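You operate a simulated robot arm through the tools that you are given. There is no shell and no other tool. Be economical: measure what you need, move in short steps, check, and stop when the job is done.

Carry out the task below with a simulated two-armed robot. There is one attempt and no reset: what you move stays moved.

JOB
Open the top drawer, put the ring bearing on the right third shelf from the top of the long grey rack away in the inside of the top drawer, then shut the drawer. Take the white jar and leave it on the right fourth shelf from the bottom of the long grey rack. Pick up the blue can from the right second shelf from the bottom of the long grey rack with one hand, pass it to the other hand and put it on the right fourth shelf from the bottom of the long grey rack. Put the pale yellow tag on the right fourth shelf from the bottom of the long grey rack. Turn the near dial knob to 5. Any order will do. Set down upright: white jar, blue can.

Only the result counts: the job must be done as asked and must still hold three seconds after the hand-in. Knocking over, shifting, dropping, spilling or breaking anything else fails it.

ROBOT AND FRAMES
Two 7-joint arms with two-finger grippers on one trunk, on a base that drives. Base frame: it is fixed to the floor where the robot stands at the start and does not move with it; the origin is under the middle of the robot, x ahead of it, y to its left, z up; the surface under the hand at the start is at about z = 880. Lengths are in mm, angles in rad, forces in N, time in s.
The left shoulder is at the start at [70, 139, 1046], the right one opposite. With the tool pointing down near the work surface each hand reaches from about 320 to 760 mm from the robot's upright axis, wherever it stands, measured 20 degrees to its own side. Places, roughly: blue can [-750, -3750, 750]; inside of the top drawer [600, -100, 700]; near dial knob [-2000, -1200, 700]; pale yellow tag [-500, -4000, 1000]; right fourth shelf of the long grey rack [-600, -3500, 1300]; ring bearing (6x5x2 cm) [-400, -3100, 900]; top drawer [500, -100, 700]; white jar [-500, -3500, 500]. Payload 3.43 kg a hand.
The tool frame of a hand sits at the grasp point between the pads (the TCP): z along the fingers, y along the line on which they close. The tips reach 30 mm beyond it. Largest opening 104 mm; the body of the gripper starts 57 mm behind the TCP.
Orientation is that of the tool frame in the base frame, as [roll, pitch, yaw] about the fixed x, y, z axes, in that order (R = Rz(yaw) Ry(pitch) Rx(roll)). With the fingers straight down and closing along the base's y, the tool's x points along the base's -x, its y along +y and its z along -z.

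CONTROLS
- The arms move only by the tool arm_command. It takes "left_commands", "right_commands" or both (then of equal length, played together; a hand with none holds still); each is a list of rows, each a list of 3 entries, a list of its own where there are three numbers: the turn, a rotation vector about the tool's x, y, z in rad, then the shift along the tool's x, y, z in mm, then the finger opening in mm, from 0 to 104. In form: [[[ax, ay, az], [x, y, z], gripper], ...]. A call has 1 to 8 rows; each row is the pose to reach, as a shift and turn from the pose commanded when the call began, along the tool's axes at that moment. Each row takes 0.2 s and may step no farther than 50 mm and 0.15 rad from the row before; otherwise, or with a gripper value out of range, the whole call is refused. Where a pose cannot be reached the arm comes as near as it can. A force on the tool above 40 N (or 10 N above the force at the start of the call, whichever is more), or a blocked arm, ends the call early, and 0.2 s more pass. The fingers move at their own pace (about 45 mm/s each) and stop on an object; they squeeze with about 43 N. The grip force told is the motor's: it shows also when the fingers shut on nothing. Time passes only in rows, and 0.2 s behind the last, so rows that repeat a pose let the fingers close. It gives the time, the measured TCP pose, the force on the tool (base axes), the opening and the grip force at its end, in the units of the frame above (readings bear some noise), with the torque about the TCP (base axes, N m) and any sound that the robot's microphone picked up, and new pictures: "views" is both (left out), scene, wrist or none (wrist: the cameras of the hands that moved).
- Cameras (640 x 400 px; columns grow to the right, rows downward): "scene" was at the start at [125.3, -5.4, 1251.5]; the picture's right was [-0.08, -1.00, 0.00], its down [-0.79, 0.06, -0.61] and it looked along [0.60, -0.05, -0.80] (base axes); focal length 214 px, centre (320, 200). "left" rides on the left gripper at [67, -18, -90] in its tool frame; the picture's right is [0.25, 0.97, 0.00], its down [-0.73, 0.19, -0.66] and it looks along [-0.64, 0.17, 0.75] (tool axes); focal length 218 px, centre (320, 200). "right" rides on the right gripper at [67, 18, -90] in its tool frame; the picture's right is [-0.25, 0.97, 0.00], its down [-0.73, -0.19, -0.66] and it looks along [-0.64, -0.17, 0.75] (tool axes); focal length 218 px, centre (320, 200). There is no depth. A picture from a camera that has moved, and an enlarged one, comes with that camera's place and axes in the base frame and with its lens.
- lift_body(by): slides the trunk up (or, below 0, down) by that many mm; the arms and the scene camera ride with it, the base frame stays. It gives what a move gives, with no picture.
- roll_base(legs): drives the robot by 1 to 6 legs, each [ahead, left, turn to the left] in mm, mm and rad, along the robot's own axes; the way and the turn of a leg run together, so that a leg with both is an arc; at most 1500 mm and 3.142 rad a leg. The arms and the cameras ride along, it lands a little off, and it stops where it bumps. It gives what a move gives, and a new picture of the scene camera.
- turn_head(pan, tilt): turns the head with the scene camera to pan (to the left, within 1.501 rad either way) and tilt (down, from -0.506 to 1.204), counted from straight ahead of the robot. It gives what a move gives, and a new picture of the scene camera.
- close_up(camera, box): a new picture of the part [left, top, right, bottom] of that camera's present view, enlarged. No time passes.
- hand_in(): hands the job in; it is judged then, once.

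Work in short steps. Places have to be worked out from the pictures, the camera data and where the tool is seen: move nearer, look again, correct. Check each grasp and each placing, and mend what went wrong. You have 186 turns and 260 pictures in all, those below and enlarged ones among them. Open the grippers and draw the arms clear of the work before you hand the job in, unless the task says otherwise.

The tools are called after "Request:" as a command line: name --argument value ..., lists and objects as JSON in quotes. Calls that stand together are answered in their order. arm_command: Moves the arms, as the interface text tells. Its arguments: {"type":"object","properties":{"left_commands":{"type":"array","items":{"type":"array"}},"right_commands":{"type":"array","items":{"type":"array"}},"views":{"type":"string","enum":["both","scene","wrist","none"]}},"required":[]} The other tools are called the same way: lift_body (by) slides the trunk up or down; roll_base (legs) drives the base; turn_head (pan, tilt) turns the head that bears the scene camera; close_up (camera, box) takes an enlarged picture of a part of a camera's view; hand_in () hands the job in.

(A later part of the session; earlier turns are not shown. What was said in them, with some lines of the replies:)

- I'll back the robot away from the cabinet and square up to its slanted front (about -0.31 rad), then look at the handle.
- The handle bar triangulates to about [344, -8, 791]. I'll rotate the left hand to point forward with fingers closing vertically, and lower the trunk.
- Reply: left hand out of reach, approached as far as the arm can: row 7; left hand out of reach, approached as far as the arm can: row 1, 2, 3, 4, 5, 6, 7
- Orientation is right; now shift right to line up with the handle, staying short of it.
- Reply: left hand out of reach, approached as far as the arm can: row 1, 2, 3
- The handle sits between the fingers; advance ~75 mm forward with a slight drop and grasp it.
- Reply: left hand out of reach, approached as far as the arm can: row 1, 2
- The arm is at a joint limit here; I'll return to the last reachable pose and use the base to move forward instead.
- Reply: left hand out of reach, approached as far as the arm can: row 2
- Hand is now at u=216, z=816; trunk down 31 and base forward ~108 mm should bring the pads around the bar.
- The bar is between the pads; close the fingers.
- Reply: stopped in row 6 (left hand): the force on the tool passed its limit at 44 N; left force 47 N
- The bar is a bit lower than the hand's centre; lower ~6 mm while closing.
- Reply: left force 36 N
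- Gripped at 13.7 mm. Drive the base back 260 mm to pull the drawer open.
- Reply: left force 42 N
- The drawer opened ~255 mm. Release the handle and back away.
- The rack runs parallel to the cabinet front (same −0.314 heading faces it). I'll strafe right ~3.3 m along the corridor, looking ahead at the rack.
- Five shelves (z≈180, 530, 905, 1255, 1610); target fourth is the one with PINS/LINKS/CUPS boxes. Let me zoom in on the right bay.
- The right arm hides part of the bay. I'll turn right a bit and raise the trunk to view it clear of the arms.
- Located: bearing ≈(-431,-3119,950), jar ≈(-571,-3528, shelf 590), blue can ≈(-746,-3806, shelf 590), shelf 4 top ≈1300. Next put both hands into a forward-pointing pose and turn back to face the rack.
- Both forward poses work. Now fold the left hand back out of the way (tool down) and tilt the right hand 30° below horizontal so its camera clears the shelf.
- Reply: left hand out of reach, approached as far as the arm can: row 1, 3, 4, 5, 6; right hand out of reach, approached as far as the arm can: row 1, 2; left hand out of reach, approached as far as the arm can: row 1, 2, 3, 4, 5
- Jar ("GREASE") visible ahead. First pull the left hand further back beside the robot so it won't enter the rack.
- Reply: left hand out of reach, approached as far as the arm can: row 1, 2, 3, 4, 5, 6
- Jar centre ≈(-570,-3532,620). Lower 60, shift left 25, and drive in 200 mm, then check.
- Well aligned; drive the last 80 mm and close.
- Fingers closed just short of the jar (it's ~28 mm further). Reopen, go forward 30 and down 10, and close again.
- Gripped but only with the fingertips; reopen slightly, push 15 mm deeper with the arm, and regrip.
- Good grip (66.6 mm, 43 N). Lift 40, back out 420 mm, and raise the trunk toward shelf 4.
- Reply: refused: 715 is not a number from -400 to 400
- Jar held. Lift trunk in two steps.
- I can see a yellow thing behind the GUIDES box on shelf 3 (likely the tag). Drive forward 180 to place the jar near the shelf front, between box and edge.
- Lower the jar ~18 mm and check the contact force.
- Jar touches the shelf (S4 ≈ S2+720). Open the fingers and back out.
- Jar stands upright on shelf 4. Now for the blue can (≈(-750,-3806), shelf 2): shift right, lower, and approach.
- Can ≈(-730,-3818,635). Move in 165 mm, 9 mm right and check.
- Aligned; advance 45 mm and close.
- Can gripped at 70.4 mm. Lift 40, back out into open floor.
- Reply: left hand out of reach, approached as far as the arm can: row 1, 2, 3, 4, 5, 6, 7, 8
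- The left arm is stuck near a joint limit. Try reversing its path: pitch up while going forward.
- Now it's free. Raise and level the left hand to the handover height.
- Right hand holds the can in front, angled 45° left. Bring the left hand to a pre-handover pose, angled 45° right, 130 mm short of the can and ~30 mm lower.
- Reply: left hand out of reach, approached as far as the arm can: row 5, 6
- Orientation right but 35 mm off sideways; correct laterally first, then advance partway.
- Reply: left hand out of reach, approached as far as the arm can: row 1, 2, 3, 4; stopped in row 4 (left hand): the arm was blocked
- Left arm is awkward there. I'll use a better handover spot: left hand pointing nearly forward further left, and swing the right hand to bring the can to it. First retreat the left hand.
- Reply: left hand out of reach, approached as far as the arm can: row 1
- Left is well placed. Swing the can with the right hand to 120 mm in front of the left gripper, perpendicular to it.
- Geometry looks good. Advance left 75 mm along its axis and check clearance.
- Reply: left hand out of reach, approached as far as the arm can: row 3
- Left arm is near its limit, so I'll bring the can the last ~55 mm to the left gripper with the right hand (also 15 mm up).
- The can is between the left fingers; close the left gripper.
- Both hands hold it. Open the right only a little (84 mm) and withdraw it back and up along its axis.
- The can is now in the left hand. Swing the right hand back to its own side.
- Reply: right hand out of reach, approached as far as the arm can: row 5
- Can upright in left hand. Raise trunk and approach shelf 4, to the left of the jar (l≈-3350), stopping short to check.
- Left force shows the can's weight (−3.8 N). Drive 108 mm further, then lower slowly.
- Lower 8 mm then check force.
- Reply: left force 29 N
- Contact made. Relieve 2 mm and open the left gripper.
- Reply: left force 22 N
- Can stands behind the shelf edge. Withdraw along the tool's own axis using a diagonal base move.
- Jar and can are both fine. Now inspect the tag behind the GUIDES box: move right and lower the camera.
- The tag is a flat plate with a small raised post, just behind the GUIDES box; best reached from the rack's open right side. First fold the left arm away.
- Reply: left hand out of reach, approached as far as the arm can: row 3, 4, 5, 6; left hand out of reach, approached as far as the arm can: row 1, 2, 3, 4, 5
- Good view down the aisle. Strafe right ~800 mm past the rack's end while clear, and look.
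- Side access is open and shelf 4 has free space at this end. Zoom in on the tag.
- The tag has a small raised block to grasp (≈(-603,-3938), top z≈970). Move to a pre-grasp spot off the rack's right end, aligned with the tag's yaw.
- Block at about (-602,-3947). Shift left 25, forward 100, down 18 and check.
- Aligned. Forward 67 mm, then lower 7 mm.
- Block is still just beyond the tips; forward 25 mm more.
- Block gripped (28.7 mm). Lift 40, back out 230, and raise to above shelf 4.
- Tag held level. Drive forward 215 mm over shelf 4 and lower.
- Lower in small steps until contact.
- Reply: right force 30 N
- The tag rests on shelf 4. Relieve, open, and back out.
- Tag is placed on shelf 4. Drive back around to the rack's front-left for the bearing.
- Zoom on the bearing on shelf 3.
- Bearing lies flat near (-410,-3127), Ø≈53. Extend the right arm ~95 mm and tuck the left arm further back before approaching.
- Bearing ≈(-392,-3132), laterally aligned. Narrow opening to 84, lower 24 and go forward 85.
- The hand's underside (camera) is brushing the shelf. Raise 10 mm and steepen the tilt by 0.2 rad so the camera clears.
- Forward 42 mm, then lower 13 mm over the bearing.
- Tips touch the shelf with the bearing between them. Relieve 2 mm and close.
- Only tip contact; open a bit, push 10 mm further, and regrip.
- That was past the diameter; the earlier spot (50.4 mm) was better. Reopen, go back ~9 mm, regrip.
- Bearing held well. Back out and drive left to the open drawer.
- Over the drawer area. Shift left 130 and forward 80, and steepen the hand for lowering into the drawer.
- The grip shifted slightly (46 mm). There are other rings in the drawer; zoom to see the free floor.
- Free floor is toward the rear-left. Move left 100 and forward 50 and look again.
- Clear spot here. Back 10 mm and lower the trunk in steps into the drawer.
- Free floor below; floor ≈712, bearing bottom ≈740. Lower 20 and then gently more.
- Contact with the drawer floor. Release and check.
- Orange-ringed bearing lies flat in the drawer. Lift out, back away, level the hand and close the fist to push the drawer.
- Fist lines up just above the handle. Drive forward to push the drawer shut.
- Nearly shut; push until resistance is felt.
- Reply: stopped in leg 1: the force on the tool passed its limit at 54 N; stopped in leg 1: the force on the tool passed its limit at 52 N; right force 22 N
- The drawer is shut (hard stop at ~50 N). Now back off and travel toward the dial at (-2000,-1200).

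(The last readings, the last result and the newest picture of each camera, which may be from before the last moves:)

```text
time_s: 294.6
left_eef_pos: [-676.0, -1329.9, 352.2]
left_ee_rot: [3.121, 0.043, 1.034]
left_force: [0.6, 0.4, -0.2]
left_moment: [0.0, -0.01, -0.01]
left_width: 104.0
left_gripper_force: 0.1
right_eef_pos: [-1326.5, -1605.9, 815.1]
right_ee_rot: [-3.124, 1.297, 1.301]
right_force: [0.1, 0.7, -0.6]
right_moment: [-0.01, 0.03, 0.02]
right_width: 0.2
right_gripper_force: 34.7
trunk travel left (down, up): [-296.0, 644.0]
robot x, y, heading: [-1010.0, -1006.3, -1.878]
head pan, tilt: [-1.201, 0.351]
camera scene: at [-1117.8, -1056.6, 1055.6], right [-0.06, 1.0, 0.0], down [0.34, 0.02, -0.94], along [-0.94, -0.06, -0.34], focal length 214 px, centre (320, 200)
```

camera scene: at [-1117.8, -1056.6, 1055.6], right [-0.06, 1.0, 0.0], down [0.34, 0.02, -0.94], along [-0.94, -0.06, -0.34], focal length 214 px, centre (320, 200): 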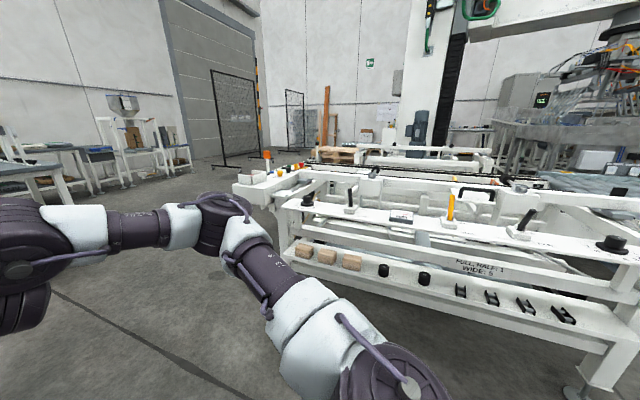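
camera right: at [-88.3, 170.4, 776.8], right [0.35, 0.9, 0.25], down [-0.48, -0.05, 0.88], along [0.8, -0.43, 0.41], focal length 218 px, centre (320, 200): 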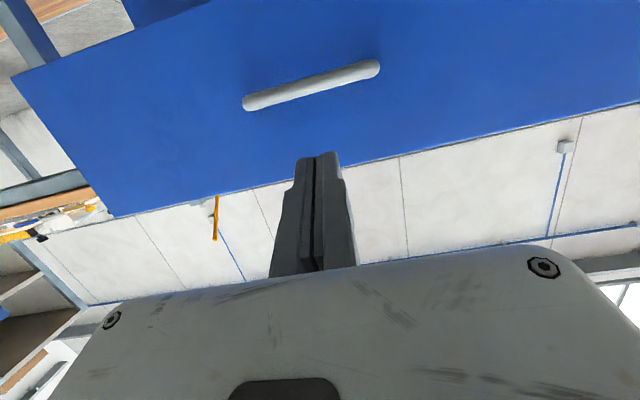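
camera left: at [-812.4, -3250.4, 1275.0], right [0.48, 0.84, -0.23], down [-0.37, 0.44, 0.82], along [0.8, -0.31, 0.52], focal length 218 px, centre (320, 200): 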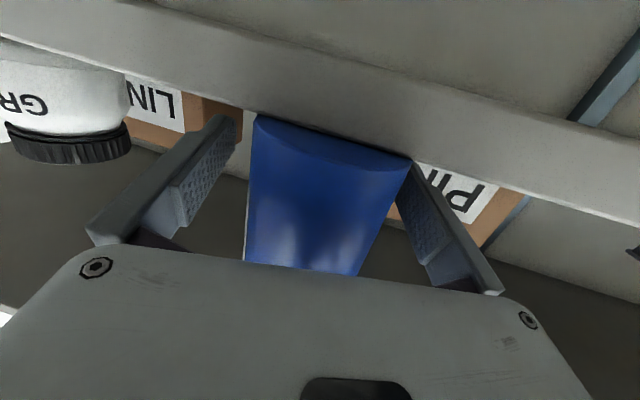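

Two black knobs on the white bench; the one near (-2080,-1185) matches the near dial. Zoom in.

Request:
close_up --camera "scene" --box '[280, 170, 360, 220]'

Request:
close_up --camera "scene" --box '[240, 160, 640, 310]'

```text
8.00 times, centred on (320, 195) of scene
camera zoom: at [-1117.8, -1056.6, 1055.6], right [-0.06, 1.0, 0.0], down [0.34, 0.02, -0.94], along [-0.94, -0.06, -0.34], focal length 1716 px, centre (320, 240)
```

zoom: 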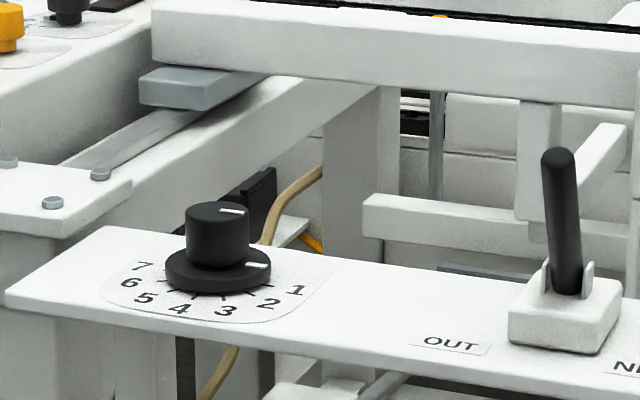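

```text
1.60 times, centred on (440, 235) of scene
camera zoom: at [-1117.8, -1056.6, 1055.6], right [-0.06, 1.0, 0.0], down [0.34, 0.02, -0.94], along [-0.94, -0.06, -0.34], focal length 343 px, centre (128, 144)
```

zoom: 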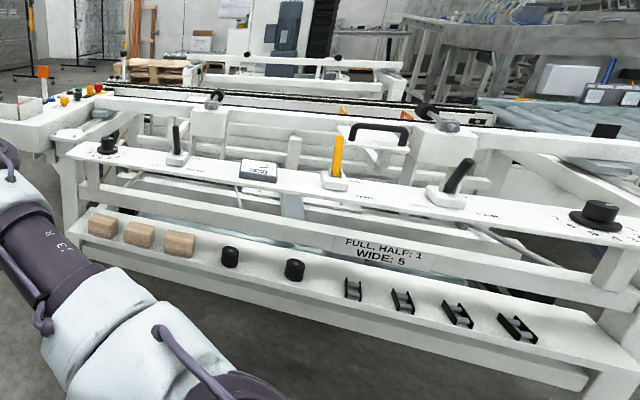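

It's a horizontal dial: "1"–"7" about 36° apart, pointer now at 1. I'll turn it 4 steps clockwise to 5 with the right hand pointing down. First raise and point the right hand down, and turn to face the bench.

Request:
lift_body --by 250

Request:
arm_command --right_commands '[[[0, 0.145, 0], [0, 0, 0], 40], [[0, 0.29, 0], [0, 0, 0], 60], [[0, 0.435, 0], [0, 0, 0], 70], [[0, 0.58, 0], [0, 0, 0], 70], [[0, 0.725, 0], [0, 0, 0], 70], [[0, 0.87, 0], [0, 0, 0], 70], [[0, 1.015, 0], [0, 0, 0], 70], [[0, 1.16, 0], [0, 0, 0], 70]]' --views "none"

Request:
roll_base --legs '[[0, 0, -1.592], [0, 560, 0]]'

Request:
turn_head --pan -0.2 --tilt 0.6

```text
time_s: 297.2
left_eef_pos: [-677.5, -1330.3, 603.0]
left_ee_rot: [3.12, 0.041, 1.037]
left_force: [0.1, 0.2, 1.3]
left_moment: [-0.02, 0.01, 0.0]
left_width: 103.9
left_gripper_force: 0.1
right_eef_pos: [-1326.8, -1605.3, 1065.6]
right_ee_rot: [-3.125, 1.296, 1.298]
right_force: [-0.4, 0.3, -0.1]
right_moment: [0.01, 0.0, 0.0]
right_width: 0.2
right_gripper_force: 35.0
trunk travel left (down, up): [-546.0, 394.0]
robot x, y, heading: [-1010.8, -1004.2, -1.874]
head pan, tilt: [-1.201, 0.351]
```

```text
time_s: 299.0
left_eef_pos: [-676.7, -1328.4, 604.2]
left_ee_rot: [3.118, 0.043, 1.033]
left_force: [0.4, 0.0, -1.0]
left_moment: [-0.03, 0.0, -0.02]
left_width: 104.0
left_gripper_force: 0.1
right_eef_pos: [-1309.3, -1570.3, 1062.7]
right_ee_rot: [-3.141, 0.14, 1.283]
right_force: [-0.9, 1.3, -0.1]
right_moment: [-0.05, -0.04, 0.03]
right_width: 70.1
right_gripper_force: 0.0
right hand out of reach, approached as far as the arm can: row 8
trunk travel left (down, up): [-546.0, 394.0]
robot x, y, heading: [-1010.6, -1001.7, -1.878]
head pan, tilt: [-1.201, 0.351]
```

```text
time_s: 306.1
left_eef_pos: [-1517.4, -1866.3, 603.8]
left_ee_rot: [3.121, 0.042, -0.547]
left_force: [0.2, 1.0, -0.4]
left_moment: [0.01, -0.01, 0.01]
left_width: 104.1
left_gripper_force: 0.0
right_eef_pos: [-1751.8, -1233.1, 1061.5]
right_ee_rot: [-3.137, 0.138, -0.3]
right_force: [-0.8, 0.1, -0.5]
right_moment: [0.02, 0.03, -0.01]
right_width: 70.3
right_gripper_force: 0.1
trunk travel left (down, up): [-546.0, 394.0]
robot x, y, heading: [-1185.3, -1538.3, 2.82]
head pan, tilt: [-1.201, 0.351]
camera scene: at [-1238.0, -1427.9, 1305.6], right [1.0, 0.05, 0.0], down [0.02, -0.34, -0.94], along [-0.05, 0.94, -0.34], focal length 214 px, centre (320, 200)
```

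scene: 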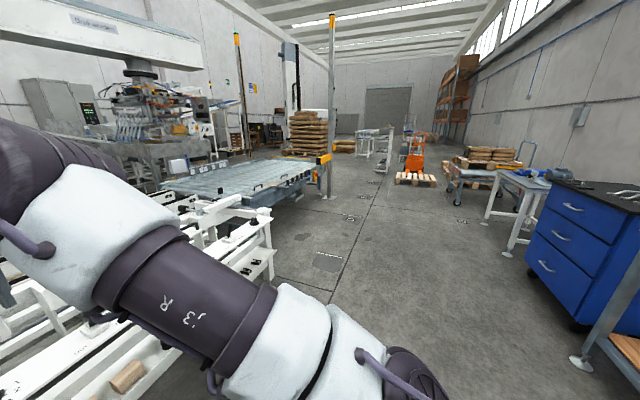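

```text
time_s: 307.3
left_eef_pos: [-1515.7, -1866.6, 603.3]
left_ee_rot: [3.12, 0.043, -0.549]
left_force: [-0.3, -0.3, 0.2]
left_moment: [-0.01, 0.04, 0.0]
left_width: 104.0
left_gripper_force: 0.1
right_eef_pos: [-1751.2, -1232.5, 1062.4]
right_ee_rot: [-3.136, 0.135, -0.3]
right_force: [0.0, -0.9, -0.6]
right_moment: [-0.01, 0.01, 0.01]
right_width: 70.1
right_gripper_force: 0.0
trunk travel left (down, up): [-546.0, 394.0]
robot x, y, heading: [-1186.4, -1538.7, 2.825]
head pan, tilt: [-0.201, 0.6]
camera scene: at [-1309.7, -1476.7, 1282.8], right [0.5, 0.87, 0.0], down [0.49, -0.28, -0.83], along [-0.72, 0.41, -0.56], focal length 214 px, centre (320, 200)
```

scene: 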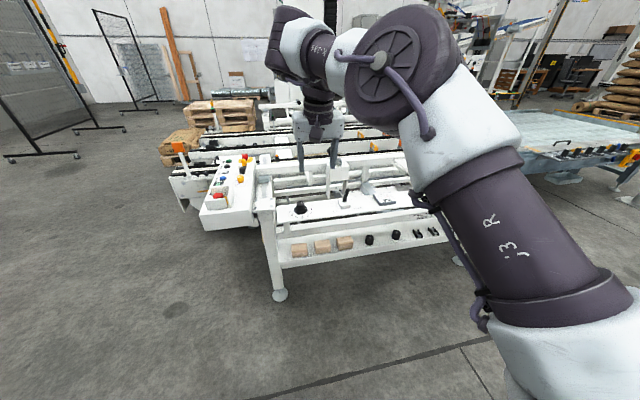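

Knob ≈(-2006,-1177). Lower the arm 200 mm relative to the trunk, straighten the tool, and pre-rotate it by −1.25 rad for turning range.

Request:
arm_command --right_commands '[[[0, 0.0, 0], [0, 0, 45], 70], [[0, 0.045, 0], [0, 0, 90], 70], [[0, 0.09, 0], [0, 0, 135], 70], [[0, 0.135, 0], [0, 0, 180], 70]]' --views "none"

Request:
arm_command --right_commands '[[[0, 0, -0.145], [0, 0, 0], 70], [[0, 0, -0.29], [0, 0, 0], 70], [[0, 0, -0.435], [0, 0, 0], 70], [[0, 0, -0.58], [0, 0, 0], 70], [[0, 0, -0.725], [0, 0, 0], 70], [[0, 0, -0.87], [0, 0, 0], 70], [[0, 0, -1.015], [0, 0, 0], 70], [[0, 0, -1.16], [0, 0, 0], 70]]' --views "none"

Request:
roll_base --legs '[[200, 25, 0]]'

Request:
arm_command --right_commands '[[[0, 0, 0], [0, 0, 0], 70]]' --views "wrist"

```text
time_s: 308.3
left_eef_pos: [-1518.0, -1865.5, 602.4]
left_ee_rot: [3.121, 0.042, -0.548]
left_force: [0.2, 0.2, 0.1]
left_moment: [0.01, -0.03, 0.01]
left_width: 104.2
left_gripper_force: 0.1
right_eef_pos: [-1777.0, -1224.4, 883.9]
right_ee_rot: [-3.135, 0.0, -0.3]
right_force: [-0.2, -0.2, 0.1]
right_moment: [-0.03, -0.01, -0.02]
right_width: 70.3
right_gripper_force: 0.1
trunk travel left (down, up): [-546.0, 394.0]
robot x, y, heading: [-1184.5, -1532.7, 2.823]
head pan, tilt: [-0.201, 0.6]
```

```text
time_s: 310.1
left_eef_pos: [-1516.4, -1865.7, 602.5]
left_ee_rot: [3.121, 0.042, -0.548]
left_force: [0.2, -0.6, -0.3]
left_moment: [0.01, -0.03, -0.01]
left_width: 104.0
left_gripper_force: 0.0
right_eef_pos: [-1774.5, -1225.4, 883.9]
right_ee_rot: [-3.139, -0.002, 0.863]
right_force: [0.5, -0.9, 0.0]
right_moment: [-0.01, -0.02, 0.03]
right_width: 69.8
right_gripper_force: 0.0
trunk travel left (down, up): [-546.0, 394.0]
robot x, y, heading: [-1183.3, -1539.3, 2.828]
head pan, tilt: [-0.201, 0.6]
```

```text
time_s: 311.8
left_eef_pos: [-1715.3, -1828.1, 601.8]
left_ee_rot: [3.121, 0.042, -0.548]
left_force: [0.2, -0.1, 0.6]
left_moment: [0.02, -0.03, 0.0]
left_width: 104.1
left_gripper_force: 0.0
right_eef_pos: [-1974.1, -1186.4, 882.5]
right_ee_rot: [-3.139, -0.002, 0.861]
right_force: [0.9, 0.1, 0.1]
right_moment: [0.02, -0.05, 0.0]
right_width: 69.9
right_gripper_force: 0.0
trunk travel left (down, up): [-546.0, 394.0]
robot x, y, heading: [-1382.6, -1494.5, 2.823]
head pan, tilt: [-0.201, 0.6]
camera scene: at [-1508.6, -1438.2, 1282.7], right [0.49, 0.87, 0.0], down [0.49, -0.28, -0.82], along [-0.72, 0.41, -0.57], focal length 214 px, centre (320, 200)
```

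scene: 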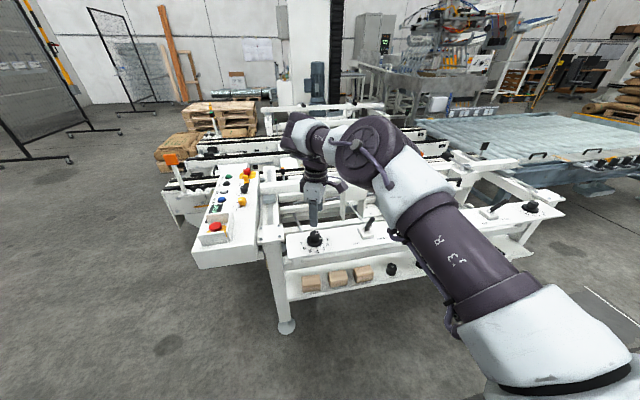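

```text
time_s: 312.1
left_eef_pos: [-1714.7, -1827.5, 604.5]
left_ee_rot: [3.121, 0.043, -0.55]
left_force: [0.3, 0.0, 0.0]
left_moment: [0.01, 0.01, 0.0]
left_width: 104.2
left_gripper_force: 0.0
right_eef_pos: [-1972.3, -1186.7, 883.7]
right_ee_rot: [-3.138, -0.003, 0.862]
right_force: [0.4, 0.3, -0.3]
right_moment: [0.01, -0.01, -0.03]
right_width: 69.9
right_gripper_force: 0.0
trunk travel left (down, up): [-546.0, 394.0]
robot x, y, heading: [-1384.1, -1496.3, 2.821]
head pan, tilt: [-0.201, 0.6]
camera right: at [-1916.2, -1147.4, 973.0], right [0.57, -0.82, 0.0], down [-0.62, -0.43, 0.66], along [-0.54, -0.37, -0.76], focal length 218 px, centre (320, 200)
```

right: 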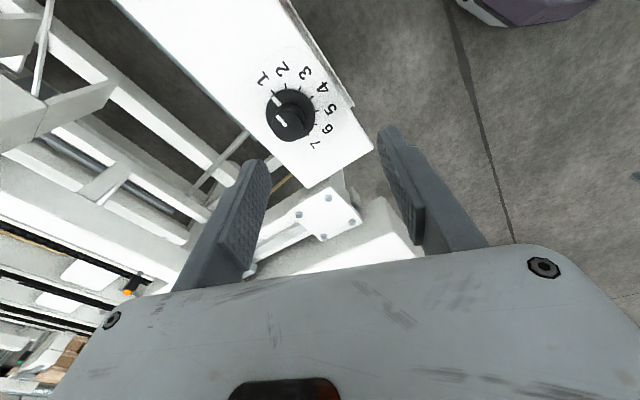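

Excellent top view of the dial. Zoom in to measure the pointer.

Request:
close_up --camera "right" --box '[240, 50, 352, 160]'

```text
3.64 times, centred on (296, 105) of right
camera zoom: at [-1916.2, -1147.4, 973.0], right [0.57, -0.82, 0.0], down [-0.62, -0.43, 0.66], along [-0.54, -0.37, -0.76], focal length 794 px, centre (407, 546)
```

zoom: 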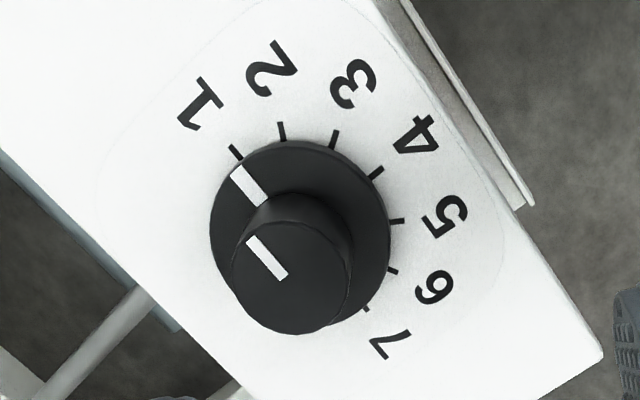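

Pointer is at 1; 4 steps ≈ 117° clockwise. Knob centre ≈(-2008,-1171), top z≈754. Move over it and descend 70 mm.

Request:
arm_command --right_commands '[[[0, 0, 0], [-11, -37, 0], 70], [[0, 0, 0], [-11, -37, 35], 70], [[0, 0, 0], [-11, -37, 70], 70], [[0, 0, 0], [-11, -37, 70], 70]]' --views "wrist"

```text
time_s: 313.1
left_eef_pos: [-1714.5, -1827.7, 603.0]
left_ee_rot: [3.122, 0.043, -0.55]
left_force: [1.1, 0.7, -1.3]
left_moment: [0.01, 0.02, 0.02]
left_width: 104.0
left_gripper_force: 0.0
right_eef_pos: [-1988.6, -1193.4, 821.3]
right_ee_rot: [-3.136, -0.002, 0.861]
right_force: [-0.1, 0.0, 0.0]
right_moment: [-0.03, 0.0, 0.02]
right_width: 70.0
right_gripper_force: 0.1
right hand out of reach, approached as far as the arm can: row 1, 2, 3, 4
trunk travel left (down, up): [-546.0, 394.0]
robot x, y, heading: [-1386.1, -1497.9, 2.824]
head pan, tilt: [-0.201, 0.6]
camera right: at [-1932.0, -1154.8, 910.4], right [0.57, -0.82, -0.01], down [-0.62, -0.43, 0.66], along [-0.54, -0.37, -0.75], focal length 218 px, centre (320, 200)
```

right: 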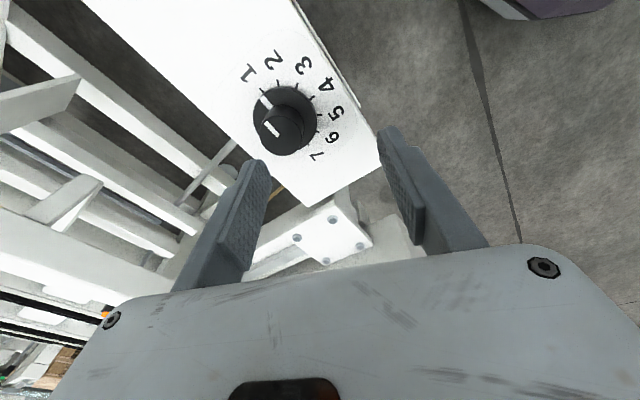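

The arm is at its reach limit; bring the base 65 mm closer and retract the arm 40 mm.

Request:
arm_command --right_commands '[[[0, 0, 0], [15, 37, 0], 70], [[0, 0, 0], [15, 37, 0], 70]]' --views "none"

Request:
roll_base --legs '[[65, -15, 0]]'

Request:
arm_command --right_commands '[[[0, 0, 0], [0, 0, 0], 70]]' --views "wrist"

```text
time_s: 313.8
left_eef_pos: [-1715.0, -1827.6, 602.8]
left_ee_rot: [3.122, 0.043, -0.545]
left_force: [0.1, -0.6, -0.3]
left_moment: [0.04, 0.0, 0.02]
left_width: 103.9
left_gripper_force: 0.0
right_eef_pos: [-1951.3, -1207.7, 820.9]
right_ee_rot: [-3.139, -0.005, 0.859]
right_force: [-0.5, 0.5, -0.4]
right_moment: [0.02, -0.02, 0.03]
right_width: 70.0
right_gripper_force: 0.0
trunk travel left (down, up): [-546.0, 394.0]
robot x, y, heading: [-1382.8, -1494.7, 2.823]
head pan, tilt: [-0.201, 0.6]
```

```text
time_s: 314.8
left_eef_pos: [-1773.0, -1792.4, 602.1]
left_ee_rot: [3.12, 0.04, -0.549]
left_force: [0.2, 0.0, -0.7]
left_moment: [-0.01, -0.03, 0.02]
left_width: 104.1
left_gripper_force: 0.0
right_eef_pos: [-2009.7, -1171.5, 820.5]
right_ee_rot: [-3.139, -0.003, 0.861]
right_force: [-0.1, 0.6, 0.0]
right_moment: [0.0, -0.02, 0.03]
right_width: 69.9
right_gripper_force: 0.0
trunk travel left (down, up): [-546.0, 394.0]
robot x, y, heading: [-1442.6, -1460.1, 2.827]
head pan, tilt: [-0.201, 0.6]
camera scene: at [-1566.3, -1402.9, 1282.6], right [0.49, 0.87, 0.0], down [0.49, -0.28, -0.82], along [-0.72, 0.41, -0.57], focal length 214 px, centre (320, 200)
```

scene: 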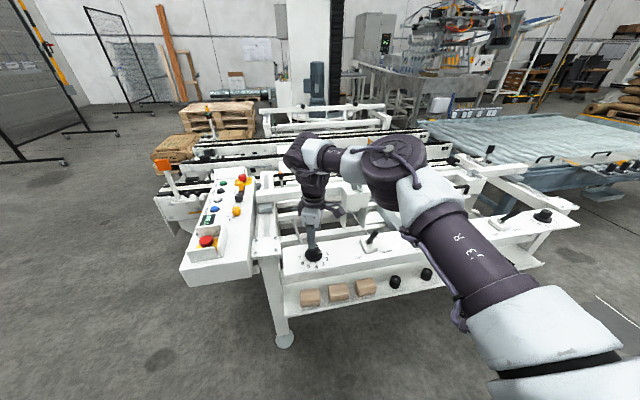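

```text
time_s: 315.1
left_eef_pos: [-1771.2, -1793.1, 603.6]
left_ee_rot: [3.12, 0.042, -0.548]
left_force: [-0.4, -0.4, 0.6]
left_moment: [0.01, 0.01, -0.01]
left_width: 103.7
left_gripper_force: 0.0
right_eef_pos: [-2008.9, -1171.5, 820.2]
right_ee_rot: [-3.138, -0.004, 0.861]
right_force: [0.2, -0.8, -0.1]
right_moment: [0.02, 0.0, 0.01]
right_width: 69.8
right_gripper_force: 0.2
trunk travel left (down, up): [-546.0, 394.0]
robot x, y, heading: [-1445.6, -1462.9, 2.825]
head pan, tilt: [-0.201, 0.6]
camera right: at [-1951.8, -1132.5, 910.2], right [0.57, -0.82, 0.0], down [-0.62, -0.43, 0.65], along [-0.54, -0.37, -0.76], focal length 218 px, centre (320, 200)
```

right: 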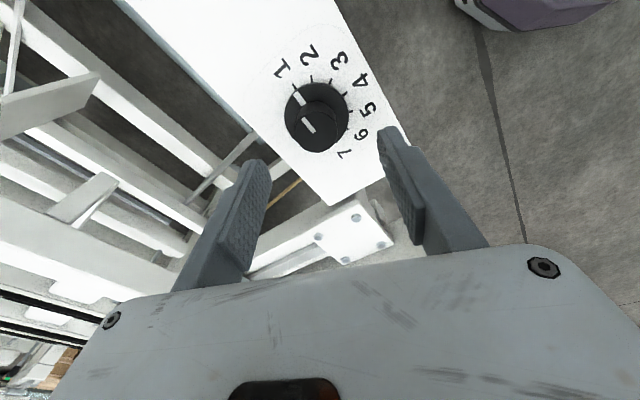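

Aligned over the knob. Lower 40 mm and check.

Request:
lift_body --by -40

Request:
arm_command --right_commands '[[[0, 0, 0], [0, 0, 0], 70]]' --views "wrist"

```text
time_s: 316.0
left_eef_pos: [-1771.7, -1792.5, 563.2]
left_ee_rot: [3.122, 0.043, -0.548]
left_force: [-0.1, 0.3, 0.1]
left_moment: [-0.01, -0.01, 0.0]
left_width: 104.0
left_gripper_force: 0.0
right_eef_pos: [-2008.7, -1172.5, 781.4]
right_ee_rot: [-3.14, -0.002, 0.86]
right_force: [0.4, 0.5, -0.7]
right_moment: [-0.01, -0.04, 0.0]
right_width: 70.0
right_gripper_force: 0.0
trunk travel left (down, up): [-506.0, 434.0]
robot x, y, heading: [-1437.7, -1464.5, 2.823]
head pan, tilt: [-0.201, 0.6]
```

```text
time_s: 316.4
left_eef_pos: [-1772.6, -1793.6, 563.0]
left_ee_rot: [3.12, 0.042, -0.548]
left_force: [0.3, -0.1, -0.6]
left_moment: [0.02, 0.02, 0.01]
left_width: 104.1
left_gripper_force: 0.0
right_eef_pos: [-2009.8, -1171.4, 780.3]
right_ee_rot: [-3.137, -0.002, 0.861]
right_force: [0.2, -0.4, -0.4]
right_moment: [0.0, 0.01, 0.01]
right_width: 69.9
right_gripper_force: 0.1
trunk travel left (down, up): [-506.0, 434.0]
robot x, y, heading: [-1439.9, -1464.2, 2.826]
head pan, tilt: [-0.201, 0.6]
camera right: at [-1952.0, -1132.3, 870.1], right [0.57, -0.82, 0.0], down [-0.62, -0.43, 0.66], along [-0.54, -0.37, -0.76], focal length 218 px, centre (320, 200)
```

right: 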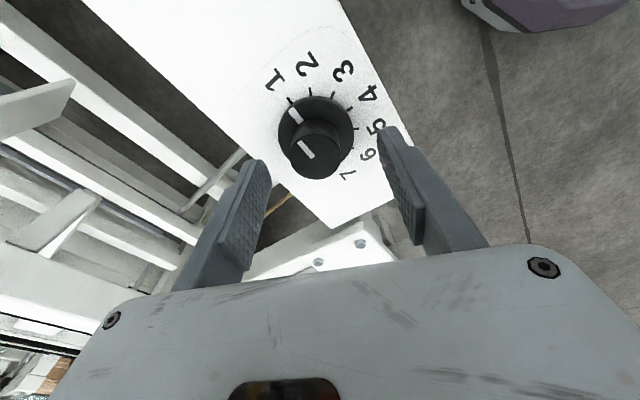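

Slight offset: shift 4 mm in −y, lower 21 mm, then close.

Request:
arm_command --right_commands '[[[0, 0, 0], [0, -4, 8], 70], [[0, 0, 0], [0, -4, 16], 70], [[0, 0, 0], [0, -4, 21], 70]]' --views "wrist"

```text
time_s: 317.2
left_eef_pos: [-1772.6, -1792.8, 563.1]
left_ee_rot: [3.121, 0.042, -0.547]
left_force: [-0.6, -0.6, -0.8]
left_moment: [0.04, -0.01, 0.01]
left_width: 104.2
left_gripper_force: 0.0
right_eef_pos: [-2012.3, -1169.3, 760.4]
right_ee_rot: [-3.139, -0.003, 0.859]
right_force: [-0.3, -0.1, 0.0]
right_moment: [-0.02, 0.02, -0.01]
right_width: 69.8
right_gripper_force: 0.0
trunk travel left (down, up): [-506.0, 434.0]
robot x, y, heading: [-1441.4, -1465.9, 2.828]
head pan, tilt: [-0.201, 0.6]
camera right: at [-1955.3, -1129.8, 848.9], right [0.57, -0.82, 0.0], down [-0.62, -0.43, 0.66], along [-0.54, -0.37, -0.76], focal length 218 px, centre (320, 200)
```

right: 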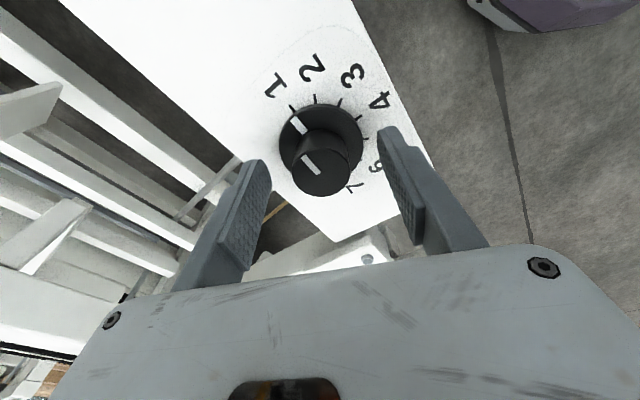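

Top of the knob is at about fingertip level; lower 13 mm more, then close.

Request:
arm_command --right_commands '[[[0, 0, 0], [0, 0, 6], 70], [[0, 0, 0], [0, 0, 13], 70]]' --views "none"

Request:
arm_command --right_commands '[[[0, 0, 0], [0, 0, 0], 55], [[0, 0, 0], [0, 0, 0], 42], [[0, 0, 0], [0, 0, 0], 30], [[0, 0, 0], [0, 0, 0], 20], [[0, 0, 0], [0, 0, 0], 20]]' --views "wrist"

```text
time_s: 317.8
left_eef_pos: [-1772.3, -1793.4, 562.0]
left_ee_rot: [3.121, 0.043, -0.547]
left_force: [-0.5, -1.0, 0.3]
left_moment: [0.02, 0.02, 0.04]
left_width: 103.9
left_gripper_force: 0.0
right_eef_pos: [-2011.5, -1169.6, 746.0]
right_ee_rot: [-3.138, -0.003, 0.858]
right_force: [0.1, -0.3, 0.6]
right_moment: [-0.02, 0.04, 0.01]
right_width: 69.8
right_gripper_force: 0.0
trunk travel left (down, up): [-506.0, 434.0]
robot x, y, heading: [-1444.4, -1465.6, 2.826]
head pan, tilt: [-0.201, 0.6]
```

```text
time_s: 319.0
left_eef_pos: [-1772.6, -1791.9, 562.5]
left_ee_rot: [3.121, 0.043, -0.548]
left_force: [0.6, 0.2, -0.4]
left_moment: [0.01, 0.03, -0.02]
left_width: 104.0
left_gripper_force: 0.0
right_eef_pos: [-2013.1, -1168.4, 746.4]
right_ee_rot: [-3.138, -0.003, 0.86]
right_force: [-5.6, 3.3, -0.9]
right_moment: [-0.07, 0.14, -0.12]
right_width: 35.0
right_gripper_force: 45.0
trunk travel left (down, up): [-506.0, 434.0]
robot x, y, heading: [-1443.1, -1460.2, 2.825]
head pan, tilt: [-0.201, 0.6]
camera right: at [-1955.4, -1128.8, 835.7], right [0.57, -0.82, 0.0], down [-0.62, -0.43, 0.66], along [-0.54, -0.37, -0.76], focal length 218 px, centre (320, 200)
```

right: 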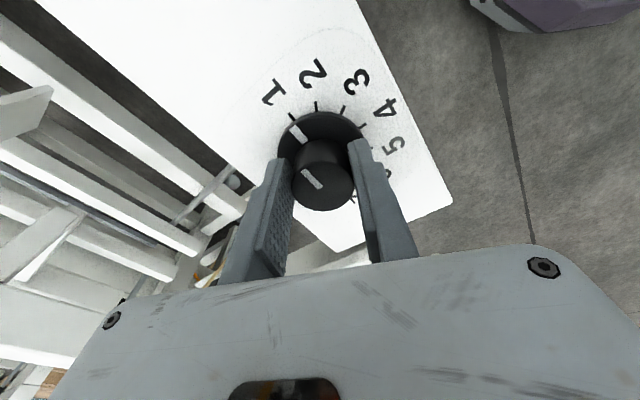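

Gripped (35 mm). Rotate clockwise: first 1.16 rad.

Request:
arm_command --right_commands '[[[0, 0, 0.145], [0, 0, 0], 20], [[0, 0, 0.29], [0, 0, 0], 20], [[0, 0, 0.435], [0, 0, 0], 20], [[0, 0, 0.58], [0, 0, 0], 20], [[0, 0, 0.725], [0, 0, 0], 20], [[0, 0, 0.87], [0, 0, 0], 20], [[0, 0, 1.015], [0, 0, 0], 20], [[0, 0, 1.16], [0, 0, 0], 20]]' --views "wrist"

```text
time_s: 320.8
left_eef_pos: [-1771.0, -1794.3, 562.8]
left_ee_rot: [3.122, 0.045, -0.546]
left_force: [-0.1, 0.4, -0.4]
left_moment: [-0.02, -0.03, 0.01]
left_width: 103.7
left_gripper_force: 0.0
right_eef_pos: [-2010.5, -1174.6, 746.3]
right_ee_rot: [-3.141, -0.004, -0.299]
right_force: [17.6, -26.6, -14.3]
right_moment: [-0.63, -0.33, 0.12]
right_width: 34.9
right_gripper_force: 45.6
trunk travel left (down, up): [-506.0, 434.0]
robot x, y, heading: [-1441.5, -1465.4, 2.825]
head pan, tilt: [-0.201, 0.6]
camera right: at [-1952.3, -1210.6, 835.8], right [-0.53, -0.85, 0.0], down [-0.64, 0.4, 0.66], along [-0.56, 0.35, -0.76], focal length 218 px, centre (320, 200)
```

right: 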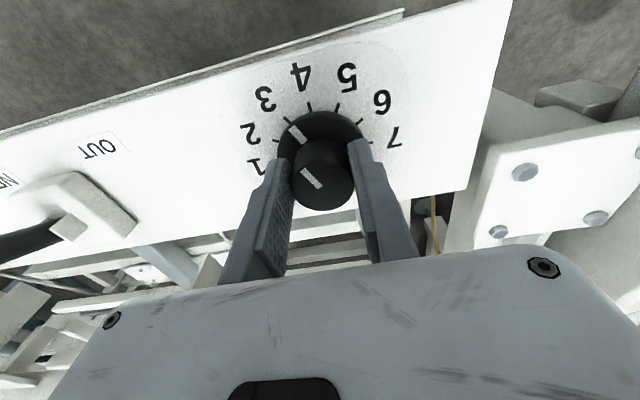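

Pointer is now just past 3. Continue 0.9 rad, shifting the hand ~5 mm to centre on the knob axis.

Request:
arm_command --right_commands '[[[0, 0, 0.1], [-3, 5, 0], 20], [[0, 0, 0.24], [-3, 5, 0], 20], [[0, 0, 0.38], [-3, 5, 0], 20], [[0, 0, 0.52], [-3, 5, 0], 20], [[0, 0, 0.66], [-3, 5, 0], 20], [[0, 0, 0.78], [-3, 5, 0], 20], [[0, 0, 0.9], [-3, 5, 0], 20]]' --views "wrist"

Request:
close_up --camera "right" --box '[240, 60, 400, 220]'

```text
time_s: 322.4
left_eef_pos: [-1771.2, -1792.8, 564.5]
left_ee_rot: [3.12, 0.046, -0.547]
left_force: [-0.1, 0.0, 0.1]
left_moment: [-0.01, -0.05, -0.03]
left_width: 103.7
left_gripper_force: 0.1
right_eef_pos: [-2015.9, -1174.2, 746.3]
right_ee_rot: [-3.131, -0.006, -1.177]
right_force: [12.0, -2.9, 12.7]
right_moment: [0.0, 0.1, -0.02]
right_width: 35.1
right_gripper_force: 44.7
right hand out of reach, approached as far as the arm can: row 7
trunk travel left (down, up): [-506.0, 434.0]
robot x, y, heading: [-1440.7, -1462.5, 2.826]
head pan, tilt: [-0.201, 0.6]
stopped in row 7 (right hand): the force on the tool passed its limit at 49 N (the readings are from after the stop); the commanded pose is now the measured one
camera right: at [-2008.2, -1242.2, 837.0], right [-0.99, -0.14, -0.01], down [-0.11, 0.75, 0.66], along [-0.08, 0.65, -0.75], focal length 218 px, centre (320, 200)
```

right: 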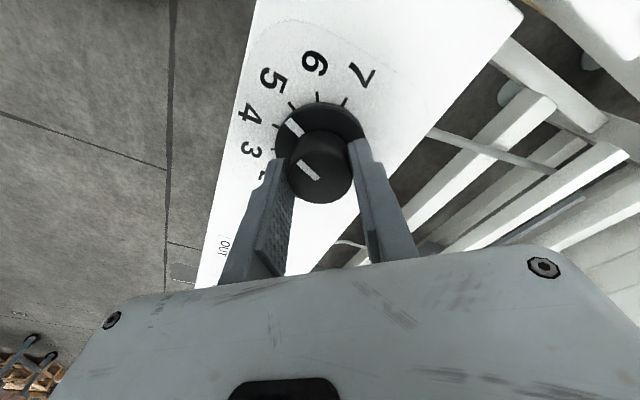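

```text
2.50 times, centred on (320, 140) of right
camera zoom: at [-2008.2, -1242.2, 837.0], right [-0.99, -0.14, -0.01], down [-0.11, 0.75, 0.66], along [-0.08, 0.65, -0.75], focal length 546 px, centre (320, 350)
```

zoom: 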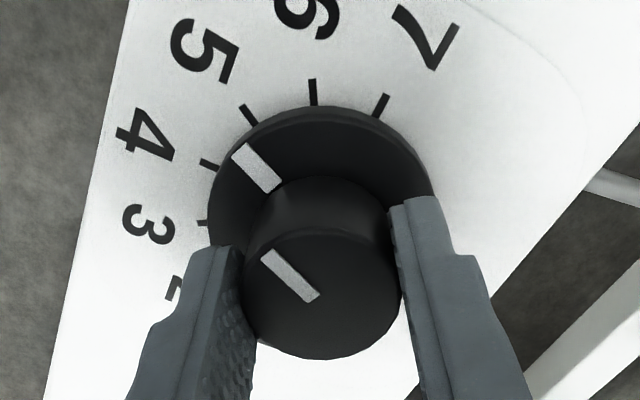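

Pointer is ~8° short of 5 and the wrist is at its limit. Release, rotate the hand back 0.6 rad, and regrip.

Request:
arm_command --right_commands '[[[0, 0, 0], [0, 0, 0], 50], [[0, 0, 0], [0, 0, 0], 60], [[0, 0, -0.14], [0, 0, 0], 60], [[0, 0, -0.28], [0, 0, 0], 60], [[0, 0, -0.42], [0, 0, 0], 60], [[0, 0, -0.56], [0, 0, 0], 60]]' --views "wrist"

Request:
close_up --camera "right" --box '[240, 60, 400, 220]'

```text
time_s: 323.8
left_eef_pos: [-1772.3, -1792.3, 562.8]
left_ee_rot: [3.12, 0.043, -0.549]
left_force: [0.7, -0.3, -0.6]
left_moment: [-0.02, -0.02, 0.05]
left_width: 103.9
left_gripper_force: 0.0
right_eef_pos: [-2019.0, -1173.4, 744.4]
right_ee_rot: [-3.131, -0.011, -0.616]
right_force: [0.1, -0.2, -0.2]
right_moment: [0.0, 0.0, 0.02]
right_width: 60.0
right_gripper_force: 0.0
trunk travel left (down, up): [-506.0, 434.0]
robot x, y, heading: [-1442.4, -1463.4, 2.823]
head pan, tilt: [-0.201, 0.6]
camera right: at [-1975.7, -1225.3, 834.2], right [-0.76, -0.64, -0.01], down [-0.49, 0.58, 0.65], along [-0.41, 0.5, -0.76], focal length 218 px, centre (320, 200)
```

right: 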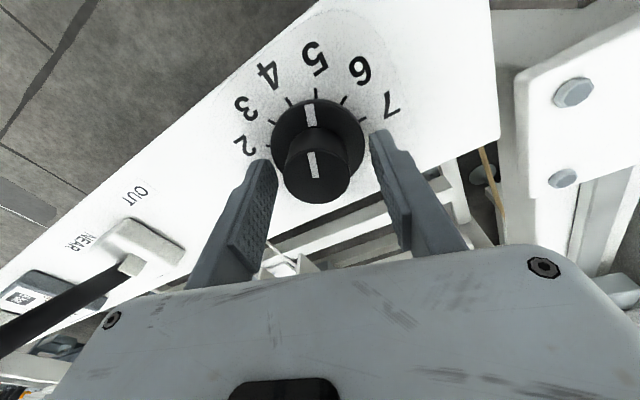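

```text
2.50 times, centred on (320, 140) of right
camera zoom: at [-1975.7, -1225.3, 834.2], right [-0.76, -0.64, -0.01], down [-0.49, 0.58, 0.65], along [-0.41, 0.5, -0.76], focal length 546 px, centre (320, 350)
```

zoom: 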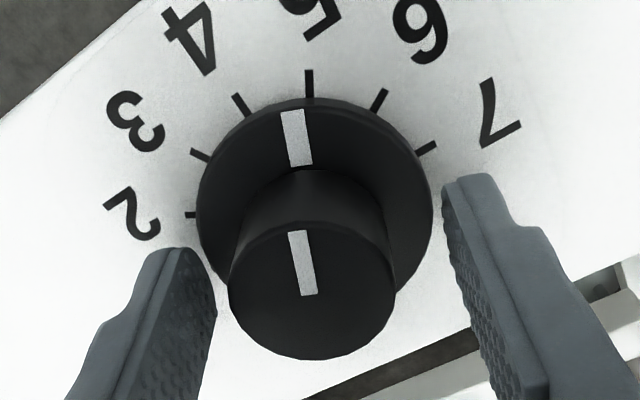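

Confirmed ~8° short. Regrip and rotate 0.14 rad clockwise.

Request:
arm_command --right_commands '[[[0, 0, 0], [0, 0, 0], 45], [[0, 0, 0], [0, 0, 0], 30], [[0, 0, 0], [0, 0, 0], 20], [[0, 0, 0], [0, 0, 0], 20], [[0, 0, 0.05], [0, 0, 0], 20], [[0, 0, 0.1], [0, 0, 0], 20], [[0, 0, 0.14], [0, 0, 0], 20], [[0, 0, 0.14], [0, 0, 0], 20]]' --views "none"

Request:
arm_command --right_commands '[[[0, 0, 0], [0, 0, 0], 50], [[0, 0, 0], [0, 0, 0], 70], [[0, 0, 0], [0, 0, 0], 70]]' --views "none"

Request:
close_up --camera "right" --box '[240, 60, 400, 220]'

```text
time_s: 325.6
left_eef_pos: [-1772.0, -1792.1, 563.1]
left_ee_rot: [3.118, 0.042, -0.548]
left_force: [1.1, 0.0, -0.4]
left_moment: [0.01, 0.02, 0.01]
left_width: 104.0
left_gripper_force: 0.1
right_eef_pos: [-2018.8, -1171.1, 743.7]
right_ee_rot: [-3.133, -0.011, -0.76]
right_force: [8.9, 7.3, -5.2]
right_moment: [-0.93, 0.11, 0.04]
right_width: 35.4
right_gripper_force: 44.9
trunk travel left (down, up): [-506.0, 434.0]
robot x, y, heading: [-1439.3, -1462.4, 2.823]
head pan, tilt: [-0.201, 0.6]
```

```text
time_s: 326.4
left_eef_pos: [-1772.1, -1792.3, 563.7]
left_ee_rot: [3.121, 0.043, -0.549]
left_force: [0.2, -0.1, 0.4]
left_moment: [0.01, 0.01, -0.02]
left_width: 104.0
left_gripper_force: 0.0
right_eef_pos: [-2019.2, -1171.8, 745.1]
right_ee_rot: [-3.131, -0.009, -0.757]
right_force: [-0.3, -0.1, 0.6]
right_moment: [-0.01, 0.02, 0.0]
right_width: 70.1
right_gripper_force: 0.0
trunk travel left (down, up): [-506.0, 434.0]
robot x, y, heading: [-1441.9, -1464.5, 2.825]
head pan, tilt: [-0.201, 0.6]
```

```text
2.50 times, centred on (320, 140) of right
camera zoom: at [-1984.0, -1231.6, 834.3], right [-0.85, -0.53, -0.01], down [-0.41, 0.64, 0.65], along [-0.34, 0.56, -0.76], focal length 546 px, centre (320, 350)
```

zoom: 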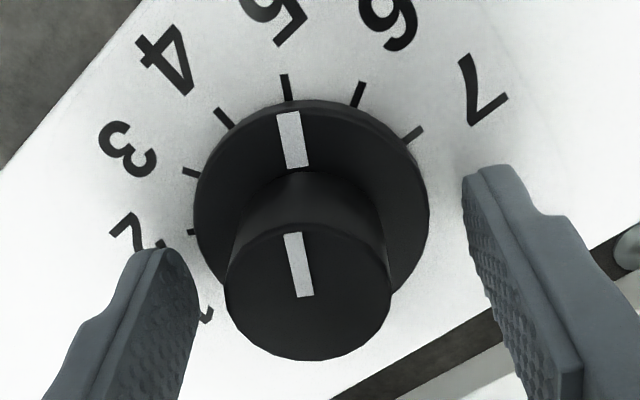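

Pointer (≈−48.2°) now matches tick 5 (≈−48.0°). Lift the hand straight up, check once, and back away.

Request:
lift_body --by 150

Request:
close_up --camera "right" --box '[220, 20, 400, 180]'

Request:
roll_base --legs '[[-450, 0, 0]]'

Request:
turn_head --pan -1.5 --tilt 0.3

```text
time_s: 328.1
left_eef_pos: [-1771.9, -1793.1, 713.0]
left_ee_rot: [3.121, 0.041, -0.549]
left_force: [0.3, -0.5, -0.3]
left_moment: [0.02, -0.02, -0.02]
left_width: 104.1
left_gripper_force: 0.1
right_eef_pos: [-2020.7, -1172.2, 893.7]
right_ee_rot: [-3.131, -0.009, -0.757]
right_force: [-0.6, -0.3, -0.7]
right_moment: [0.03, 0.04, 0.01]
right_width: 69.9
right_gripper_force: 0.1
trunk travel left (down, up): [-656.0, 284.0]
robot x, y, heading: [-1446.0, -1462.1, 2.825]
head pan, tilt: [-0.201, 0.6]
```

```text
2.50 times, centred on (310, 100) of right
camera zoom: at [-1984.0, -1231.3, 984.1], right [-0.85, -0.53, -0.01], down [-0.41, 0.64, 0.65], along [-0.34, 0.56, -0.76], focal length 546 px, centre (345, 450)
```

zoom: 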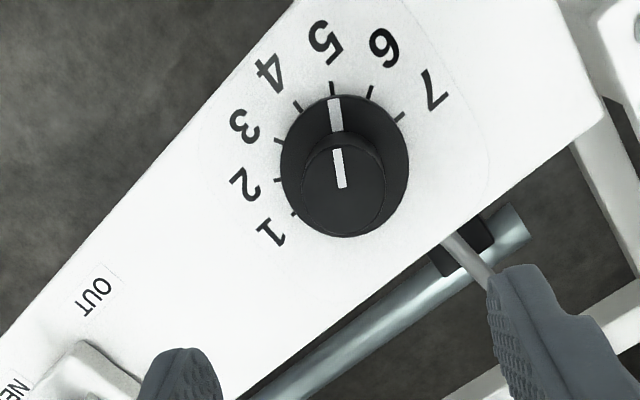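

```text
time_s: 330.9
left_eef_pos: [-1343.3, -1933.6, 713.6]
left_ee_rot: [3.12, 0.042, -0.545]
left_force: [0.6, -0.1, -0.6]
left_moment: [-0.01, -0.02, 0.0]
left_width: 104.1
left_gripper_force: 0.0
right_eef_pos: [-1590.5, -1313.8, 895.1]
right_ee_rot: [-3.132, -0.007, -0.755]
right_force: [-0.5, 0.4, -0.5]
right_moment: [-0.03, 0.02, 0.04]
right_width: 70.1
right_gripper_force: 0.1
trunk travel left (down, up): [-656.0, 284.0]
robot x, y, heading: [-1013.8, -1601.6, 2.831]
head pan, tilt: [-0.201, 0.6]
camera scene: at [-1136.7, -1543.9, 1392.8], right [0.49, 0.87, 0.0], down [0.49, -0.28, -0.83], along [-0.72, 0.41, -0.56], focal length 214 px, centre (320, 200)
```

scene: 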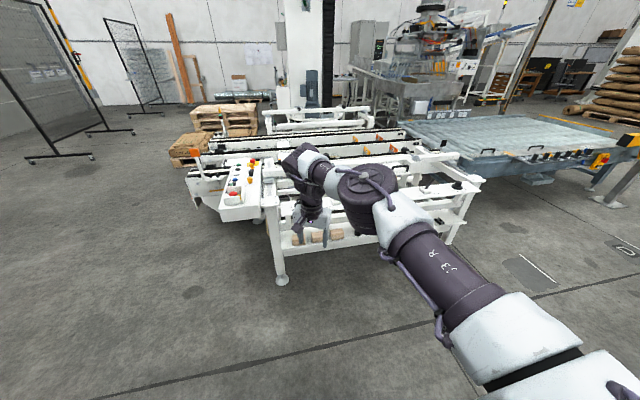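

```text
time_s: 332.3
left_eef_pos: [-1343.3, -1933.0, 712.8]
left_ee_rot: [3.12, 0.042, -0.547]
left_force: [0.3, 0.1, 0.4]
left_moment: [0.0, 0.03, 0.01]
left_width: 104.0
left_gripper_force: 0.0
right_eef_pos: [-1591.4, -1313.6, 894.2]
right_ee_rot: [-3.131, -0.009, -0.755]
right_force: [0.6, 0.0, -0.1]
right_moment: [0.02, 0.01, 0.02]
right_width: 70.2
right_gripper_force: 0.1
trunk travel left (down, up): [-656.0, 284.0]
robot x, y, heading: [-1011.7, -1603.5, 2.827]
head pan, tilt: [-1.499, 0.3]
camera scene: at [-1037.5, -1496.8, 1420.3], right [0.97, -0.24, 0.0], down [-0.07, -0.29, -0.96], along [0.23, 0.93, -0.3], focal length 214 px, centre (320, 200)
```

scene: 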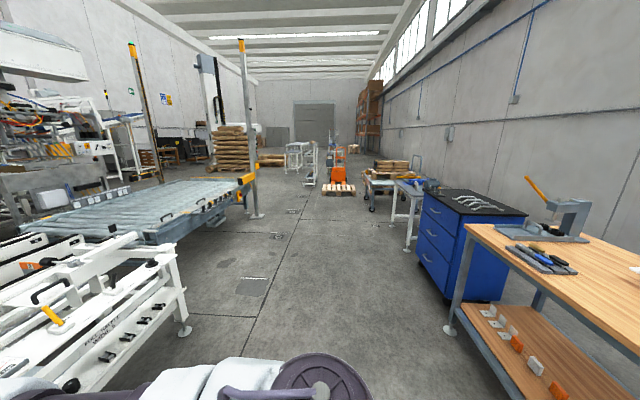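

The dial reads 5 and the drawer is shut. The jar, can and tag are on the fourth shelf and both arms are clear, so I'm handing in.

Request:
hand_in

```text
The job is handed in.
```

I finished every part of the job and handed it in; no result has come back yet.

- **Drawer and bearing:** I opened the top drawer, laid the bearing flat inside, and pushed the drawer shut against its stop.
- **White jar:** It stands upright on the right fourth shelf from the bottom.
- **Blue can:** I picked it up with the right hand and passed it to the left in mid-air. It stands upright on the right fourth shelf from the bottom.
- **Pale yellow tag:** It lies flat on the right fourth shelf from the bottom, at the rack's right end.
- **Near dial knob:** It is turned to 5, and a close-up view confirmed the pointer on the mark.

I saw no sign that anything else was knocked over or moved. I didn't go back for a last look at the rack before handing in.
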